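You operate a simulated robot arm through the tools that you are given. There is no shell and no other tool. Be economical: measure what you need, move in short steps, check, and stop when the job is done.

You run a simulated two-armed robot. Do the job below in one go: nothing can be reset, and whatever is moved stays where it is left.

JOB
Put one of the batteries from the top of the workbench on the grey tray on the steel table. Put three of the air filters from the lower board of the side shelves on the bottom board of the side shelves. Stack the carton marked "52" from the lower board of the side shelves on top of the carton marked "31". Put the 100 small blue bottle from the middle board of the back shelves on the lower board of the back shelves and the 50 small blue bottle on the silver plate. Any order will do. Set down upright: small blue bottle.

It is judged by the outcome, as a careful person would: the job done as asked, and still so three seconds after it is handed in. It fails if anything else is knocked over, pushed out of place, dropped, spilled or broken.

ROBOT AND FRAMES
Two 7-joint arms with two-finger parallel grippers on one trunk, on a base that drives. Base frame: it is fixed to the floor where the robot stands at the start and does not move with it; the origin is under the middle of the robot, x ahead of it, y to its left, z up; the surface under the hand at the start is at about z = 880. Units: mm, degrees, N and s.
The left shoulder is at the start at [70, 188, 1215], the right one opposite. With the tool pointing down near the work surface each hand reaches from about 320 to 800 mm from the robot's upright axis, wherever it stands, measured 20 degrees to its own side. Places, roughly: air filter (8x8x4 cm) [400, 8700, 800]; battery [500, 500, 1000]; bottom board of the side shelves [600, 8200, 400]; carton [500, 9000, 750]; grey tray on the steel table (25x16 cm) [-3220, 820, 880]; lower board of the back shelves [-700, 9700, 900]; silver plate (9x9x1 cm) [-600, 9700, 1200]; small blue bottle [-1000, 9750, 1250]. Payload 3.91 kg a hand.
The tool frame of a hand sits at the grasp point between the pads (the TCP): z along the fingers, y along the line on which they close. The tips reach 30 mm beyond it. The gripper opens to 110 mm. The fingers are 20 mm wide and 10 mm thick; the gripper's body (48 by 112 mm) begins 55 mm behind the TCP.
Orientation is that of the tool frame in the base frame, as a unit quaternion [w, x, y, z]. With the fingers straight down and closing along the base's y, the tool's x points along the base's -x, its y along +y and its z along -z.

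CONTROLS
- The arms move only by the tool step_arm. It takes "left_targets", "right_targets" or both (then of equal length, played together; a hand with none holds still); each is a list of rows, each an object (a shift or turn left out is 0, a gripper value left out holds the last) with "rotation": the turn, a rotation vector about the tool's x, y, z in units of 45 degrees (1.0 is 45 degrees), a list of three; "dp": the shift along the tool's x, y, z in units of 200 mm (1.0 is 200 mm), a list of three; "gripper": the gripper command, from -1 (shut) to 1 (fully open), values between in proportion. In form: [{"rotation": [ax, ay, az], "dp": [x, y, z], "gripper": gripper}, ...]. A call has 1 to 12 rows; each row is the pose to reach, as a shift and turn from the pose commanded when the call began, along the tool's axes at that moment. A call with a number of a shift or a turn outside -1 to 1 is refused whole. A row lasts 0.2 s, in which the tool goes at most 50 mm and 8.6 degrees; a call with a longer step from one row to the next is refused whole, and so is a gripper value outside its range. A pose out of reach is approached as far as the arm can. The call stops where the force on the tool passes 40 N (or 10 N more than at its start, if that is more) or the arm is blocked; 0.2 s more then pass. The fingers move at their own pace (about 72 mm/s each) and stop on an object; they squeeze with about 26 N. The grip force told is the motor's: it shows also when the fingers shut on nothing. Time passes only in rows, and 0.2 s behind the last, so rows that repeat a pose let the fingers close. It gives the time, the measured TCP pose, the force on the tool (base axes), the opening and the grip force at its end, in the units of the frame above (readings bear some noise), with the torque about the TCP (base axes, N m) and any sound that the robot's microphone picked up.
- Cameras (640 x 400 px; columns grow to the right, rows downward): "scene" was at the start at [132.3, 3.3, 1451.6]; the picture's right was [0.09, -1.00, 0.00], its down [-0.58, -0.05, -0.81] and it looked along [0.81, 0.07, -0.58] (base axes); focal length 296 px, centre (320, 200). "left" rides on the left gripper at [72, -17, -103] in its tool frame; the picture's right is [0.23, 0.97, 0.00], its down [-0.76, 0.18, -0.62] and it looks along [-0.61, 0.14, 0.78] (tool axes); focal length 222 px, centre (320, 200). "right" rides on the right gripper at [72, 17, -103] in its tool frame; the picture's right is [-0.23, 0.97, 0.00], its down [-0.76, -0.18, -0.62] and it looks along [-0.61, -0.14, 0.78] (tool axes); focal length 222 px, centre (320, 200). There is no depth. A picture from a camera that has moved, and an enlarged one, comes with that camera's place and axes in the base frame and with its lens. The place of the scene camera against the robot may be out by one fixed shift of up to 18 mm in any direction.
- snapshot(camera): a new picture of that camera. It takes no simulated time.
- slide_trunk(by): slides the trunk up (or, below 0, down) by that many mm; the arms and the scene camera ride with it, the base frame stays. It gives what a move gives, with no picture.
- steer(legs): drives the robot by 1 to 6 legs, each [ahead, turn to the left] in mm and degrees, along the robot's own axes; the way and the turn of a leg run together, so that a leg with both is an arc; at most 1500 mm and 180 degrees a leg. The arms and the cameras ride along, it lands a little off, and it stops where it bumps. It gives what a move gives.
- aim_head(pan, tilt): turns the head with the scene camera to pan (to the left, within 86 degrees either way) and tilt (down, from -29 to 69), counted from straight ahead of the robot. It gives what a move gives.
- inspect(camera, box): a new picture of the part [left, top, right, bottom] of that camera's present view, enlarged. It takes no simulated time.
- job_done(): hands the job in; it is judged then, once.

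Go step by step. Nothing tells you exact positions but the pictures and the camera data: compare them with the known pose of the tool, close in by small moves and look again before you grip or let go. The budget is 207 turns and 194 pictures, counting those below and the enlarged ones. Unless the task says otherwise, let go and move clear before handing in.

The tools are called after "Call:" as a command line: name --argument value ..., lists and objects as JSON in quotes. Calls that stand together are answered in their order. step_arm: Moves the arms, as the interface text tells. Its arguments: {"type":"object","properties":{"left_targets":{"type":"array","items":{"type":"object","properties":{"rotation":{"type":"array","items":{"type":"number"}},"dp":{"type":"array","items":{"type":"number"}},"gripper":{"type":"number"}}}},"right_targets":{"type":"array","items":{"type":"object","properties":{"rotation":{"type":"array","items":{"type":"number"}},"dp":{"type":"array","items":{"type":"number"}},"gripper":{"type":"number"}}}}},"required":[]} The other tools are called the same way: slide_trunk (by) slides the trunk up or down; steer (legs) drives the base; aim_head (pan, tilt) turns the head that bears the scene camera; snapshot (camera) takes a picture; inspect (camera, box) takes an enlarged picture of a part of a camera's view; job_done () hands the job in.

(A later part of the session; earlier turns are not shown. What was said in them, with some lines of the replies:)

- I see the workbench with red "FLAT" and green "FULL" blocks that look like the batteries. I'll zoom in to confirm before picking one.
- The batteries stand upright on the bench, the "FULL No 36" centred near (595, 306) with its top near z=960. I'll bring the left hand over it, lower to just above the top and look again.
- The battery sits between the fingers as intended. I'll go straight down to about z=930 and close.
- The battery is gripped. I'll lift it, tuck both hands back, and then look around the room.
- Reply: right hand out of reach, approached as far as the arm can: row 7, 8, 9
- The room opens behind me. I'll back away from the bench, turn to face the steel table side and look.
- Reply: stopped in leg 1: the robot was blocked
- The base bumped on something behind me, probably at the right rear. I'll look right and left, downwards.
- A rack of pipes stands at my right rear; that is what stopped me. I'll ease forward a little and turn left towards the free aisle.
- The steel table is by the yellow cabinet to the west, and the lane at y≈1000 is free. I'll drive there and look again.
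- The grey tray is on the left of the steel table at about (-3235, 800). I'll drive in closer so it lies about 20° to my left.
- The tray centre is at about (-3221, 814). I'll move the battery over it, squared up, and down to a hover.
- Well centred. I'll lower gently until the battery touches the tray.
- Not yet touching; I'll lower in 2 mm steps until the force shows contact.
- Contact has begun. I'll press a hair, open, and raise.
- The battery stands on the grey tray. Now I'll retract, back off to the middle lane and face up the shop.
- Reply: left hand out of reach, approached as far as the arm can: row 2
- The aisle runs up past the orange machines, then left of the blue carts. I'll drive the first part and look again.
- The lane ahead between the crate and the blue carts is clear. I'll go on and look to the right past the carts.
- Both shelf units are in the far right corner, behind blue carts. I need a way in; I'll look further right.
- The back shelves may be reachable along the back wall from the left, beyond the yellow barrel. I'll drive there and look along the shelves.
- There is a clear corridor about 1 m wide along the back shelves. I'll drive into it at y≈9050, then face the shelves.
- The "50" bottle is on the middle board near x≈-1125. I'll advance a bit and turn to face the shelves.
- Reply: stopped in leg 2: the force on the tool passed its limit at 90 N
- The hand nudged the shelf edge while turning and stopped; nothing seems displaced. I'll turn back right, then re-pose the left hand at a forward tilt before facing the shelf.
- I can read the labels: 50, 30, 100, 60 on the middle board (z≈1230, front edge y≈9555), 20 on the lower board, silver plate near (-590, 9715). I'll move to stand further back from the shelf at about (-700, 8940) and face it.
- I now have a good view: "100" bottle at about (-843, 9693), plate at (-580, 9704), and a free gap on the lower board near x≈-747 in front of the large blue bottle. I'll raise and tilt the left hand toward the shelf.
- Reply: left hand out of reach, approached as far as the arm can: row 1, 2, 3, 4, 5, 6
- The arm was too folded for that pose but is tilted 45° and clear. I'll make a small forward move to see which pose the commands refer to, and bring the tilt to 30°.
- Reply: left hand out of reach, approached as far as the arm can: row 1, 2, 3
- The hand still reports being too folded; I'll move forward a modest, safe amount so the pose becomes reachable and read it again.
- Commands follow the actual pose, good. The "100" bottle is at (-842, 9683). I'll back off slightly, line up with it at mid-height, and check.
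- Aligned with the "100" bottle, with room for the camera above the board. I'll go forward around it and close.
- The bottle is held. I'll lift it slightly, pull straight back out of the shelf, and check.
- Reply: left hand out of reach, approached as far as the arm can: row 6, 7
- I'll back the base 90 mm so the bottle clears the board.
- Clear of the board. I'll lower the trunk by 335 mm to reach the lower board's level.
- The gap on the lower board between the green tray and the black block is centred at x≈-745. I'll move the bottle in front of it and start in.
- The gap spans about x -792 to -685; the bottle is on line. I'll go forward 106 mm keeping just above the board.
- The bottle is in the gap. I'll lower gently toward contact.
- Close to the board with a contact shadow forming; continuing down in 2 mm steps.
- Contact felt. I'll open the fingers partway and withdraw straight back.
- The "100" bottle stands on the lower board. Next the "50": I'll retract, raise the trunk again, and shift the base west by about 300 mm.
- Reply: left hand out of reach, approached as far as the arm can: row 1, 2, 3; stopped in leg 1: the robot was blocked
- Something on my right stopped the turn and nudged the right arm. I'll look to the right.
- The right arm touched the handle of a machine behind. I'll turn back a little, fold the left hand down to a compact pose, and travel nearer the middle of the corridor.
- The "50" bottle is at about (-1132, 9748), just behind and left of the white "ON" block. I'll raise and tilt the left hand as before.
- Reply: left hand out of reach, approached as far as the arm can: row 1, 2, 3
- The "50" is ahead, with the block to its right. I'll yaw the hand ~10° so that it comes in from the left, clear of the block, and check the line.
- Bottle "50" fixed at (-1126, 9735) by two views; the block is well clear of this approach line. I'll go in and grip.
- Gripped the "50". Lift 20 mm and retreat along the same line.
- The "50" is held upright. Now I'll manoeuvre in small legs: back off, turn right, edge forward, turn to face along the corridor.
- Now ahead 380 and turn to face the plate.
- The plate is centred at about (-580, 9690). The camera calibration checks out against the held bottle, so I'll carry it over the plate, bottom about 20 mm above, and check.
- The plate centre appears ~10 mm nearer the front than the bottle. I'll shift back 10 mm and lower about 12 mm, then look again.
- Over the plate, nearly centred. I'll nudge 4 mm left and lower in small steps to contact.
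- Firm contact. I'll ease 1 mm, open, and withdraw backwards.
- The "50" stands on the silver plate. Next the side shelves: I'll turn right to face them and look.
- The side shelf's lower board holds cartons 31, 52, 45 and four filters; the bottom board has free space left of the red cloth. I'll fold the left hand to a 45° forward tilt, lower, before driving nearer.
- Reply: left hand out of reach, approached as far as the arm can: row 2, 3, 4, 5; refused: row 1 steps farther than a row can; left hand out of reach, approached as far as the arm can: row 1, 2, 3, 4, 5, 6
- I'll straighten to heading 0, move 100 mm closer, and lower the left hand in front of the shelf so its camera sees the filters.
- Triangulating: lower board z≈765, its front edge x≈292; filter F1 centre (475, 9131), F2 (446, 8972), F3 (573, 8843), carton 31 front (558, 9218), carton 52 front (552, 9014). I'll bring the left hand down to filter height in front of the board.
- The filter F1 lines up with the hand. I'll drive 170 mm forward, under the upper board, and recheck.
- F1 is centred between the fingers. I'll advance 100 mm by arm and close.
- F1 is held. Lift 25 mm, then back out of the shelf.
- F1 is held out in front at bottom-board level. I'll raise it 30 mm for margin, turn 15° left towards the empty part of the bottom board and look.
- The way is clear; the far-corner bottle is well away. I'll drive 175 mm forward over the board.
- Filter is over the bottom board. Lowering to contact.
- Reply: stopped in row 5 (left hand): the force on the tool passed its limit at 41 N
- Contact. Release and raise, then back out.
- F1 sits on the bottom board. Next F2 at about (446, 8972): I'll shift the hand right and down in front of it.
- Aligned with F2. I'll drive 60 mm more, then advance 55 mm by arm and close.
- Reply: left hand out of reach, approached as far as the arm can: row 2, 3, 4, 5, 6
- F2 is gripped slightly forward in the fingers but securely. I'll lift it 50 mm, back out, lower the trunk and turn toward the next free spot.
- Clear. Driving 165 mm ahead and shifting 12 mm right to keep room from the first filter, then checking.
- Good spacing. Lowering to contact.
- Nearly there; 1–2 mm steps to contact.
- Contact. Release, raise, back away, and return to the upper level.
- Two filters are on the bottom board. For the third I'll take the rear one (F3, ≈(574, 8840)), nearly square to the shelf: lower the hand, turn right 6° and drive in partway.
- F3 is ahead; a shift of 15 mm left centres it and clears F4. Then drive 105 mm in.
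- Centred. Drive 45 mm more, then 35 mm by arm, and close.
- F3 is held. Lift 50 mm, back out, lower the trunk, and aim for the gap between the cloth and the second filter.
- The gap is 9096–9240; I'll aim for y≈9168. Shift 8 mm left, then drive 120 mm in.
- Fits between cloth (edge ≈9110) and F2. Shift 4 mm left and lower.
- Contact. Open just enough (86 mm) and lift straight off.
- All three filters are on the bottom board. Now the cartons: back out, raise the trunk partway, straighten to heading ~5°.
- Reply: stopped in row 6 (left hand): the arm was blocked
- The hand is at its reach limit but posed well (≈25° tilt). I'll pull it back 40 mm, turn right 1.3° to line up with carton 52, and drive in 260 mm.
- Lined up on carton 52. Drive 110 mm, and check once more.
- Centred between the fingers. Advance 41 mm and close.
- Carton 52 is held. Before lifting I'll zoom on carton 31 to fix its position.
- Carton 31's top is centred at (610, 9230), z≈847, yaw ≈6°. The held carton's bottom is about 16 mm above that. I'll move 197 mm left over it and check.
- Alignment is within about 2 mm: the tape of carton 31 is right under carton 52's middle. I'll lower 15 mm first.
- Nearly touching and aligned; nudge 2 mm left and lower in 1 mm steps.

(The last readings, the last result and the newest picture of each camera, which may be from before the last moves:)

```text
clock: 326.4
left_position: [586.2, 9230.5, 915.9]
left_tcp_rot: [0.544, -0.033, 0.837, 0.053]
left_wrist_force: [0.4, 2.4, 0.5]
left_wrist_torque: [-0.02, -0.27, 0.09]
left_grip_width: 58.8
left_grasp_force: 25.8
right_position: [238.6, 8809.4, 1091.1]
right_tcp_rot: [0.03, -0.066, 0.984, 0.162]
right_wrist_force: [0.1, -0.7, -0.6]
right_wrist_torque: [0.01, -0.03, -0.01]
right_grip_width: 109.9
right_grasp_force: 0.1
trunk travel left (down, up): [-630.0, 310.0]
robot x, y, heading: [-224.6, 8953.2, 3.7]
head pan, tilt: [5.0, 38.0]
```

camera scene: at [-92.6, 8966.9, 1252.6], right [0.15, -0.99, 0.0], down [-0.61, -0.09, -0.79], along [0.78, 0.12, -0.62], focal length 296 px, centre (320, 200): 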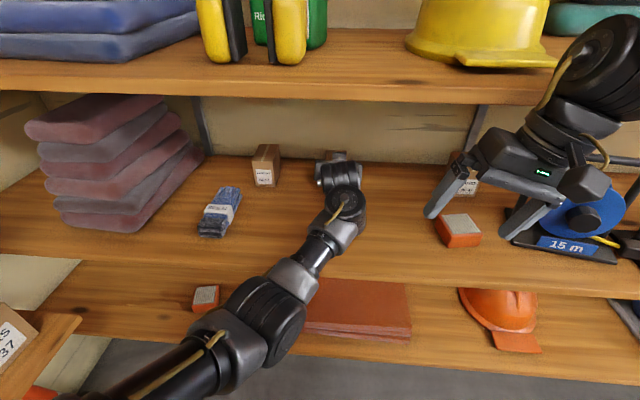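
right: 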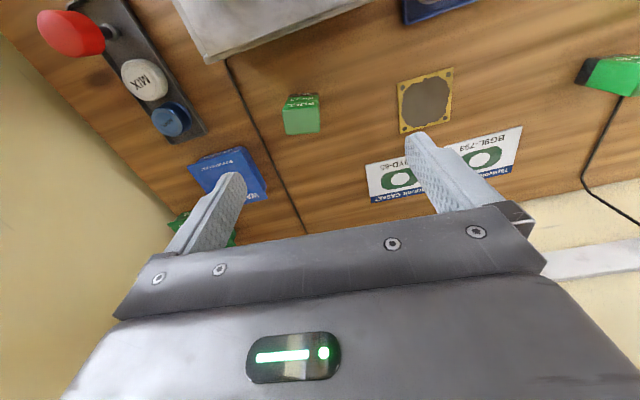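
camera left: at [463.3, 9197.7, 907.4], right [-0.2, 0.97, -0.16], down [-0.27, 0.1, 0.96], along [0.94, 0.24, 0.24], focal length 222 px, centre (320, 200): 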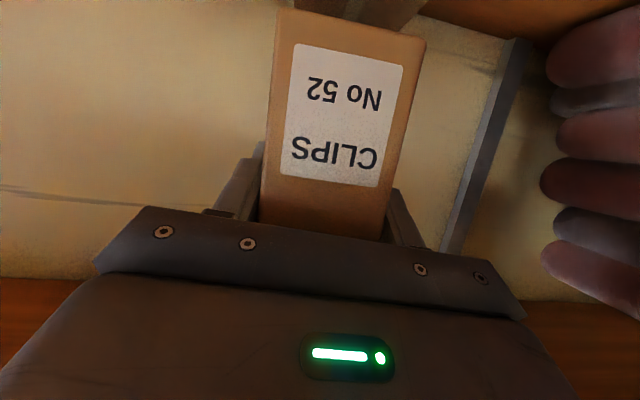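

Weight is now on carton 31. I'll view, then open and draw straight back.

Call:
inspect --camera "left" --box '[240, 0, 460, 100]'

Call:
step_arm --left_targets '[{"dp": [0.002, 0, 0.001], "gripper": 0.15}, {"dp": [0.002, 0, 0.001], "gripper": 0.3}, {"dp": [0.002, 0, 0.001], "gripper": 0.5}, {"dp": [0.002, 0, 0.001]}]'

Call:
snapshot --camera "left"

```text
2.91 times, centred on (350, 50) of left
camera zoom: at [463.8, 9201.1, 889.0], right [-0.2, 0.97, -0.16], down [-0.27, 0.1, 0.96], along [0.94, 0.24, 0.25], focal length 646 px, centre (233, 636)
```

zoom: 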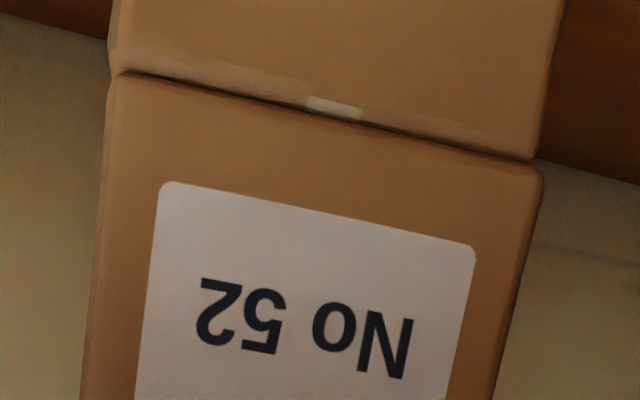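

```text
clock: 327.4
left_position: [586.2, 9228.8, 914.2]
left_tcp_rot: [0.543, -0.033, 0.838, 0.053]
left_wrist_force: [-0.1, -0.2, -0.4]
left_wrist_torque: [0.0, -0.03, 0.0]
left_grip_width: 82.5
left_grasp_force: 0.1
right_position: [239.0, 8809.5, 1090.7]
right_tcp_rot: [0.03, -0.066, 0.984, 0.161]
right_wrist_force: [-0.3, -0.2, 0.8]
right_wrist_torque: [-0.01, -0.04, 0.0]
right_grip_width: 109.9
right_grasp_force: 0.1
trunk travel left (down, up): [-630.0, 310.0]
robot x, y, heading: [-221.9, 8956.8, 3.7]
head pan, tilt: [5.0, 38.0]
```

```text
53 pictures are left
camera left: at [463.9, 9201.0, 888.2], right [-0.2, 0.97, -0.16], down [-0.27, 0.1, 0.96], along [0.94, 0.24, 0.24], focal length 222 px, centre (320, 200)
```

left: 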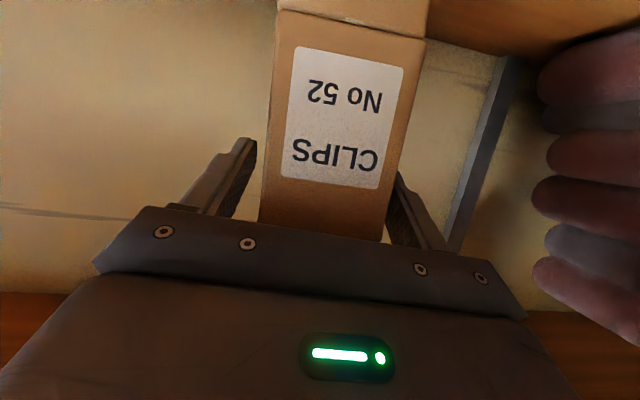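

Carton 52 stays put. I'll open a little wider, then withdraw straight back.

Call:
step_arm --left_targets '[{"dp": [0, 0.015, 0], "gripper": 0.8}, {"dp": [0, 0.015, 0]}, {"dp": [0.04, 0.015, -0.09]}, {"dp": [0.12, 0.015, -0.27]}, {"dp": [0.2, 0.015, -0.45]}, {"dp": [0.2, 0.015, -0.45]}]'

Call:
snapshot --camera "left"

Call:
snapshot --camera "scene"

```text
clock: 328.8
left_position: [487.3, 9219.3, 913.4]
left_tcp_rot: [0.542, -0.033, 0.838, 0.053]
left_wrist_force: [0.2, -0.6, -1.3]
left_wrist_torque: [0.02, -0.03, 0.0]
left_grip_width: 99.2
left_grasp_force: 0.1
right_position: [239.0, 8808.7, 1091.2]
right_tcp_rot: [0.03, -0.066, 0.984, 0.162]
right_wrist_force: [0.0, -1.2, 0.3]
right_wrist_torque: [-0.05, -0.01, -0.02]
right_grip_width: 110.0
right_grasp_force: 0.0
trunk travel left (down, up): [-630.0, 310.0]
robot x, y, heading: [-221.8, 8955.4, 3.8]
head pan, tilt: [5.0, 38.0]
```

```text
52 pictures are left
camera left: at [364.0, 9190.8, 888.0], right [-0.2, 0.97, -0.16], down [-0.27, 0.1, 0.96], along [0.94, 0.24, 0.24], focal length 222 px, centre (320, 200)
```

left: 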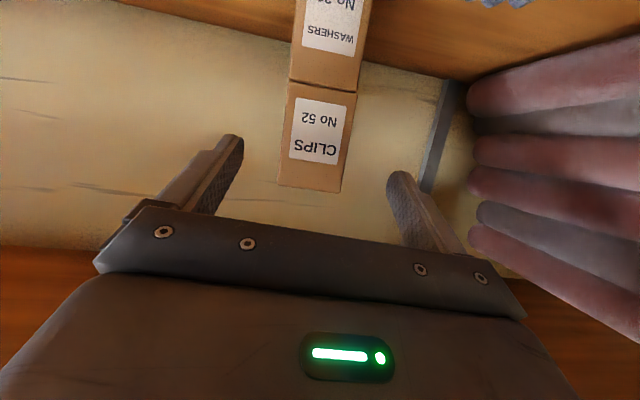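

```text
51 pictures are left
camera scene: at [-91.9, 8966.9, 1352.6], right [0.15, -0.99, 0.0], down [-0.61, -0.09, -0.79], along [0.78, 0.12, -0.62], focal length 296 px, centre (320, 200)
```

scene: 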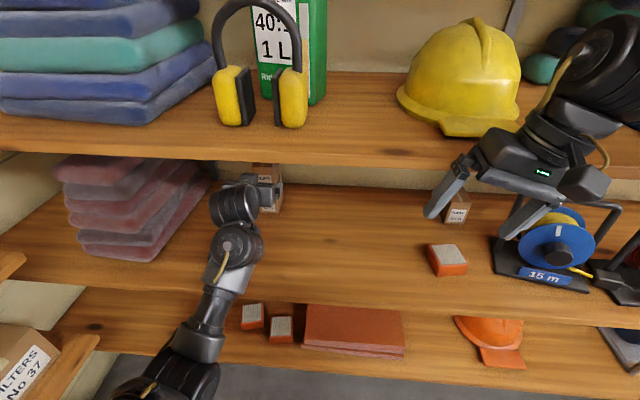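

Carton 52 is stacked squarely on 31. I'll back away from the shelf and do a final check.

Call:
steer --legs '[[-320, 0]]'

Call:
aim_head --pan 5 --tilt 32

Call:
snapshot --camera "scene"

Call:
aim_head --pan 75 --tilt 20

Call:
snapshot --camera "scene"

Call:
aim_head --pan -86 --tilt 35

Call:
snapshot --camera "scene"

```text
clock: 330.9
left_position: [168.2, 9200.6, 914.7]
left_tcp_rot: [0.542, -0.034, 0.838, 0.054]
left_wrist_force: [-0.4, -0.3, -0.1]
left_wrist_torque: [-0.03, 0.0, 0.01]
left_grip_width: 99.3
left_grasp_force: 0.0
right_position: [-77.2, 8789.4, 1091.0]
right_tcp_rot: [0.029, -0.067, 0.984, 0.162]
right_wrist_force: [-0.5, 0.3, 1.1]
right_wrist_torque: [0.01, -0.03, 0.02]
right_grip_width: 110.2
right_grasp_force: 0.2
trunk travel left (down, up): [-630.0, 310.0]
robot x, y, heading: [-540.9, 8931.5, 4.2]
head pan, tilt: [5.0, 38.0]
```

```text
clock: 331.6
left_position: [170.2, 9201.1, 915.5]
left_tcp_rot: [0.543, -0.034, 0.838, 0.053]
left_wrist_force: [-0.5, -0.1, 0.4]
left_wrist_torque: [0.01, 0.0, 0.03]
left_grip_width: 99.0
left_grasp_force: 0.0
right_position: [-75.7, 8790.7, 1093.0]
right_tcp_rot: [0.03, -0.069, 0.984, 0.162]
right_wrist_force: [0.0, 0.1, 0.3]
right_wrist_torque: [0.02, 0.03, 0.03]
right_grip_width: 110.2
right_grasp_force: 0.1
trunk travel left (down, up): [-630.0, 310.0]
robot x, y, heading: [-535.1, 8931.6, 3.8]
head pan, tilt: [5.0, 32.0]
```

```text
50 pictures are left
camera scene: at [-405.1, 8946.6, 1361.9], right [0.16, -0.99, 0.0], down [-0.52, -0.08, -0.85], along [0.84, 0.13, -0.53], focal length 296 px, centre (320, 200)
```

scene: 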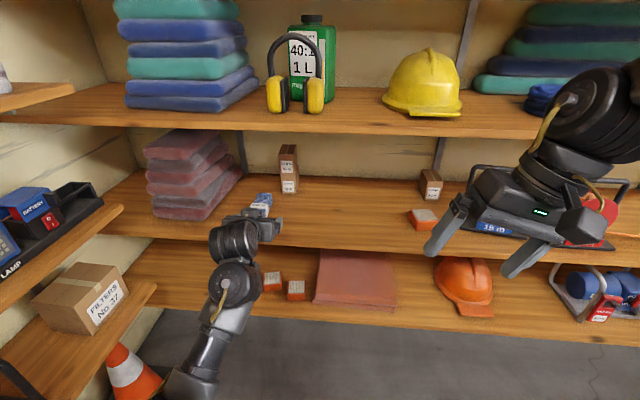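

```text
clock: 333.0
left_position: [169.6, 9200.7, 915.1]
left_tcp_rot: [0.543, -0.034, 0.837, 0.054]
left_wrist_force: [-0.3, -1.0, 0.0]
left_wrist_torque: [-0.04, 0.01, -0.01]
left_grip_width: 98.9
left_grasp_force: 0.1
right_position: [-76.1, 8788.7, 1092.4]
right_tcp_rot: [0.029, -0.067, 0.984, 0.163]
right_wrist_force: [0.1, -0.1, 0.4]
right_wrist_torque: [-0.01, 0.02, -0.01]
right_grip_width: 110.2
right_grasp_force: 0.0
trunk travel left (down, up): [-630.0, 310.0]
robot x, y, heading: [-540.4, 8932.7, 4.0]
head pan, tilt: [75.0, 20.0]
```

```text
49 pictures are left
camera scene: at [-475.6, 9023.9, 1381.1], right [0.98, -0.19, 0.0], down [-0.07, -0.34, -0.94], along [0.18, 0.92, -0.34], focal length 296 px, centre (320, 200)
```

scene: 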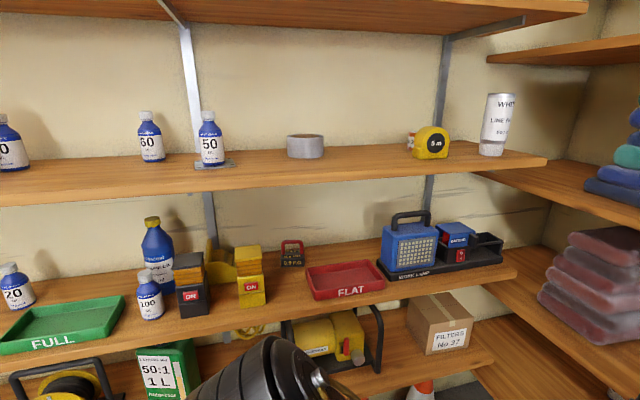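

```text
clock: 335.5
left_position: [169.4, 9202.3, 913.7]
left_tcp_rot: [0.543, -0.034, 0.837, 0.053]
left_wrist_force: [0.5, 0.2, 1.5]
left_wrist_torque: [0.01, -0.02, -0.02]
left_grip_width: 98.7
left_grasp_force: 0.1
right_position: [-76.2, 8788.4, 1091.0]
right_tcp_rot: [0.03, -0.068, 0.984, 0.161]
right_wrist_force: [0.2, 0.6, -0.1]
right_wrist_torque: [-0.02, -0.02, 0.0]
right_grip_width: 110.2
right_grasp_force: 0.0
trunk travel left (down, up): [-630.0, 310.0]
robot x, y, heading: [-540.2, 8933.7, 4.2]
head pan, tilt: [-85.9, 35.0]
```

```text
48 pictures are left
camera scene: at [-480.9, 8845.3, 1357.2], right [-0.99, -0.14, 0.0], down [-0.08, 0.57, -0.82], along [0.12, -0.81, -0.57], focal length 296 px, centre (320, 200)
```

scene: 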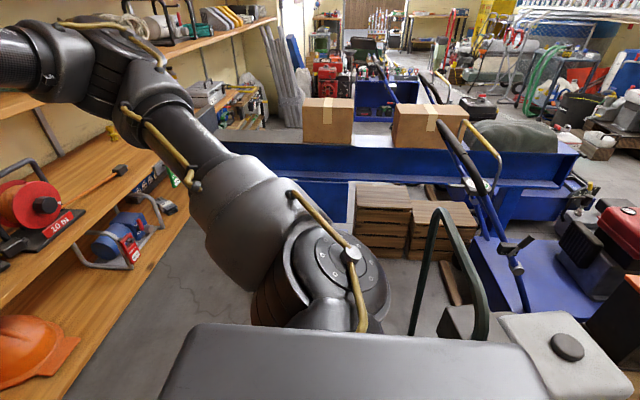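

Everything sits as asked: battery on the grey tray, three filters on the bottom board, carton 52 on 31, "100" bottle on the lower board, "50" bottle upright on the silver plate. Both hands are empty and clear, so I'm handing in.

Call:
job_done

```text
The job is handed in.
```

The job is done and handed in; every item is where you asked, and the last pictures and close-ups show nothing knocked over or out of place.

- **Battery:** the "FULL No 36" battery stands on the grey tray on the steel table.
- **Air filters:** three of the four are on the bottom board of the side shelves, between the red cloth and the far corner. One is left on the lower board.
- **Cartons:** "52" is stacked squarely on "31".
- **Bottles:** the "100" stands upright on the lower board of the back shelves, and the "50" stands upright on the silver plate.

On the way I bumped three fixed things: the pipe rack by the workbench, the front edge of the back shelves, and the handle of a machine behind me. None appeared to shift. I saw the shelf and the handle again in later pictures, but did not look at the rack again after leaving the bench.
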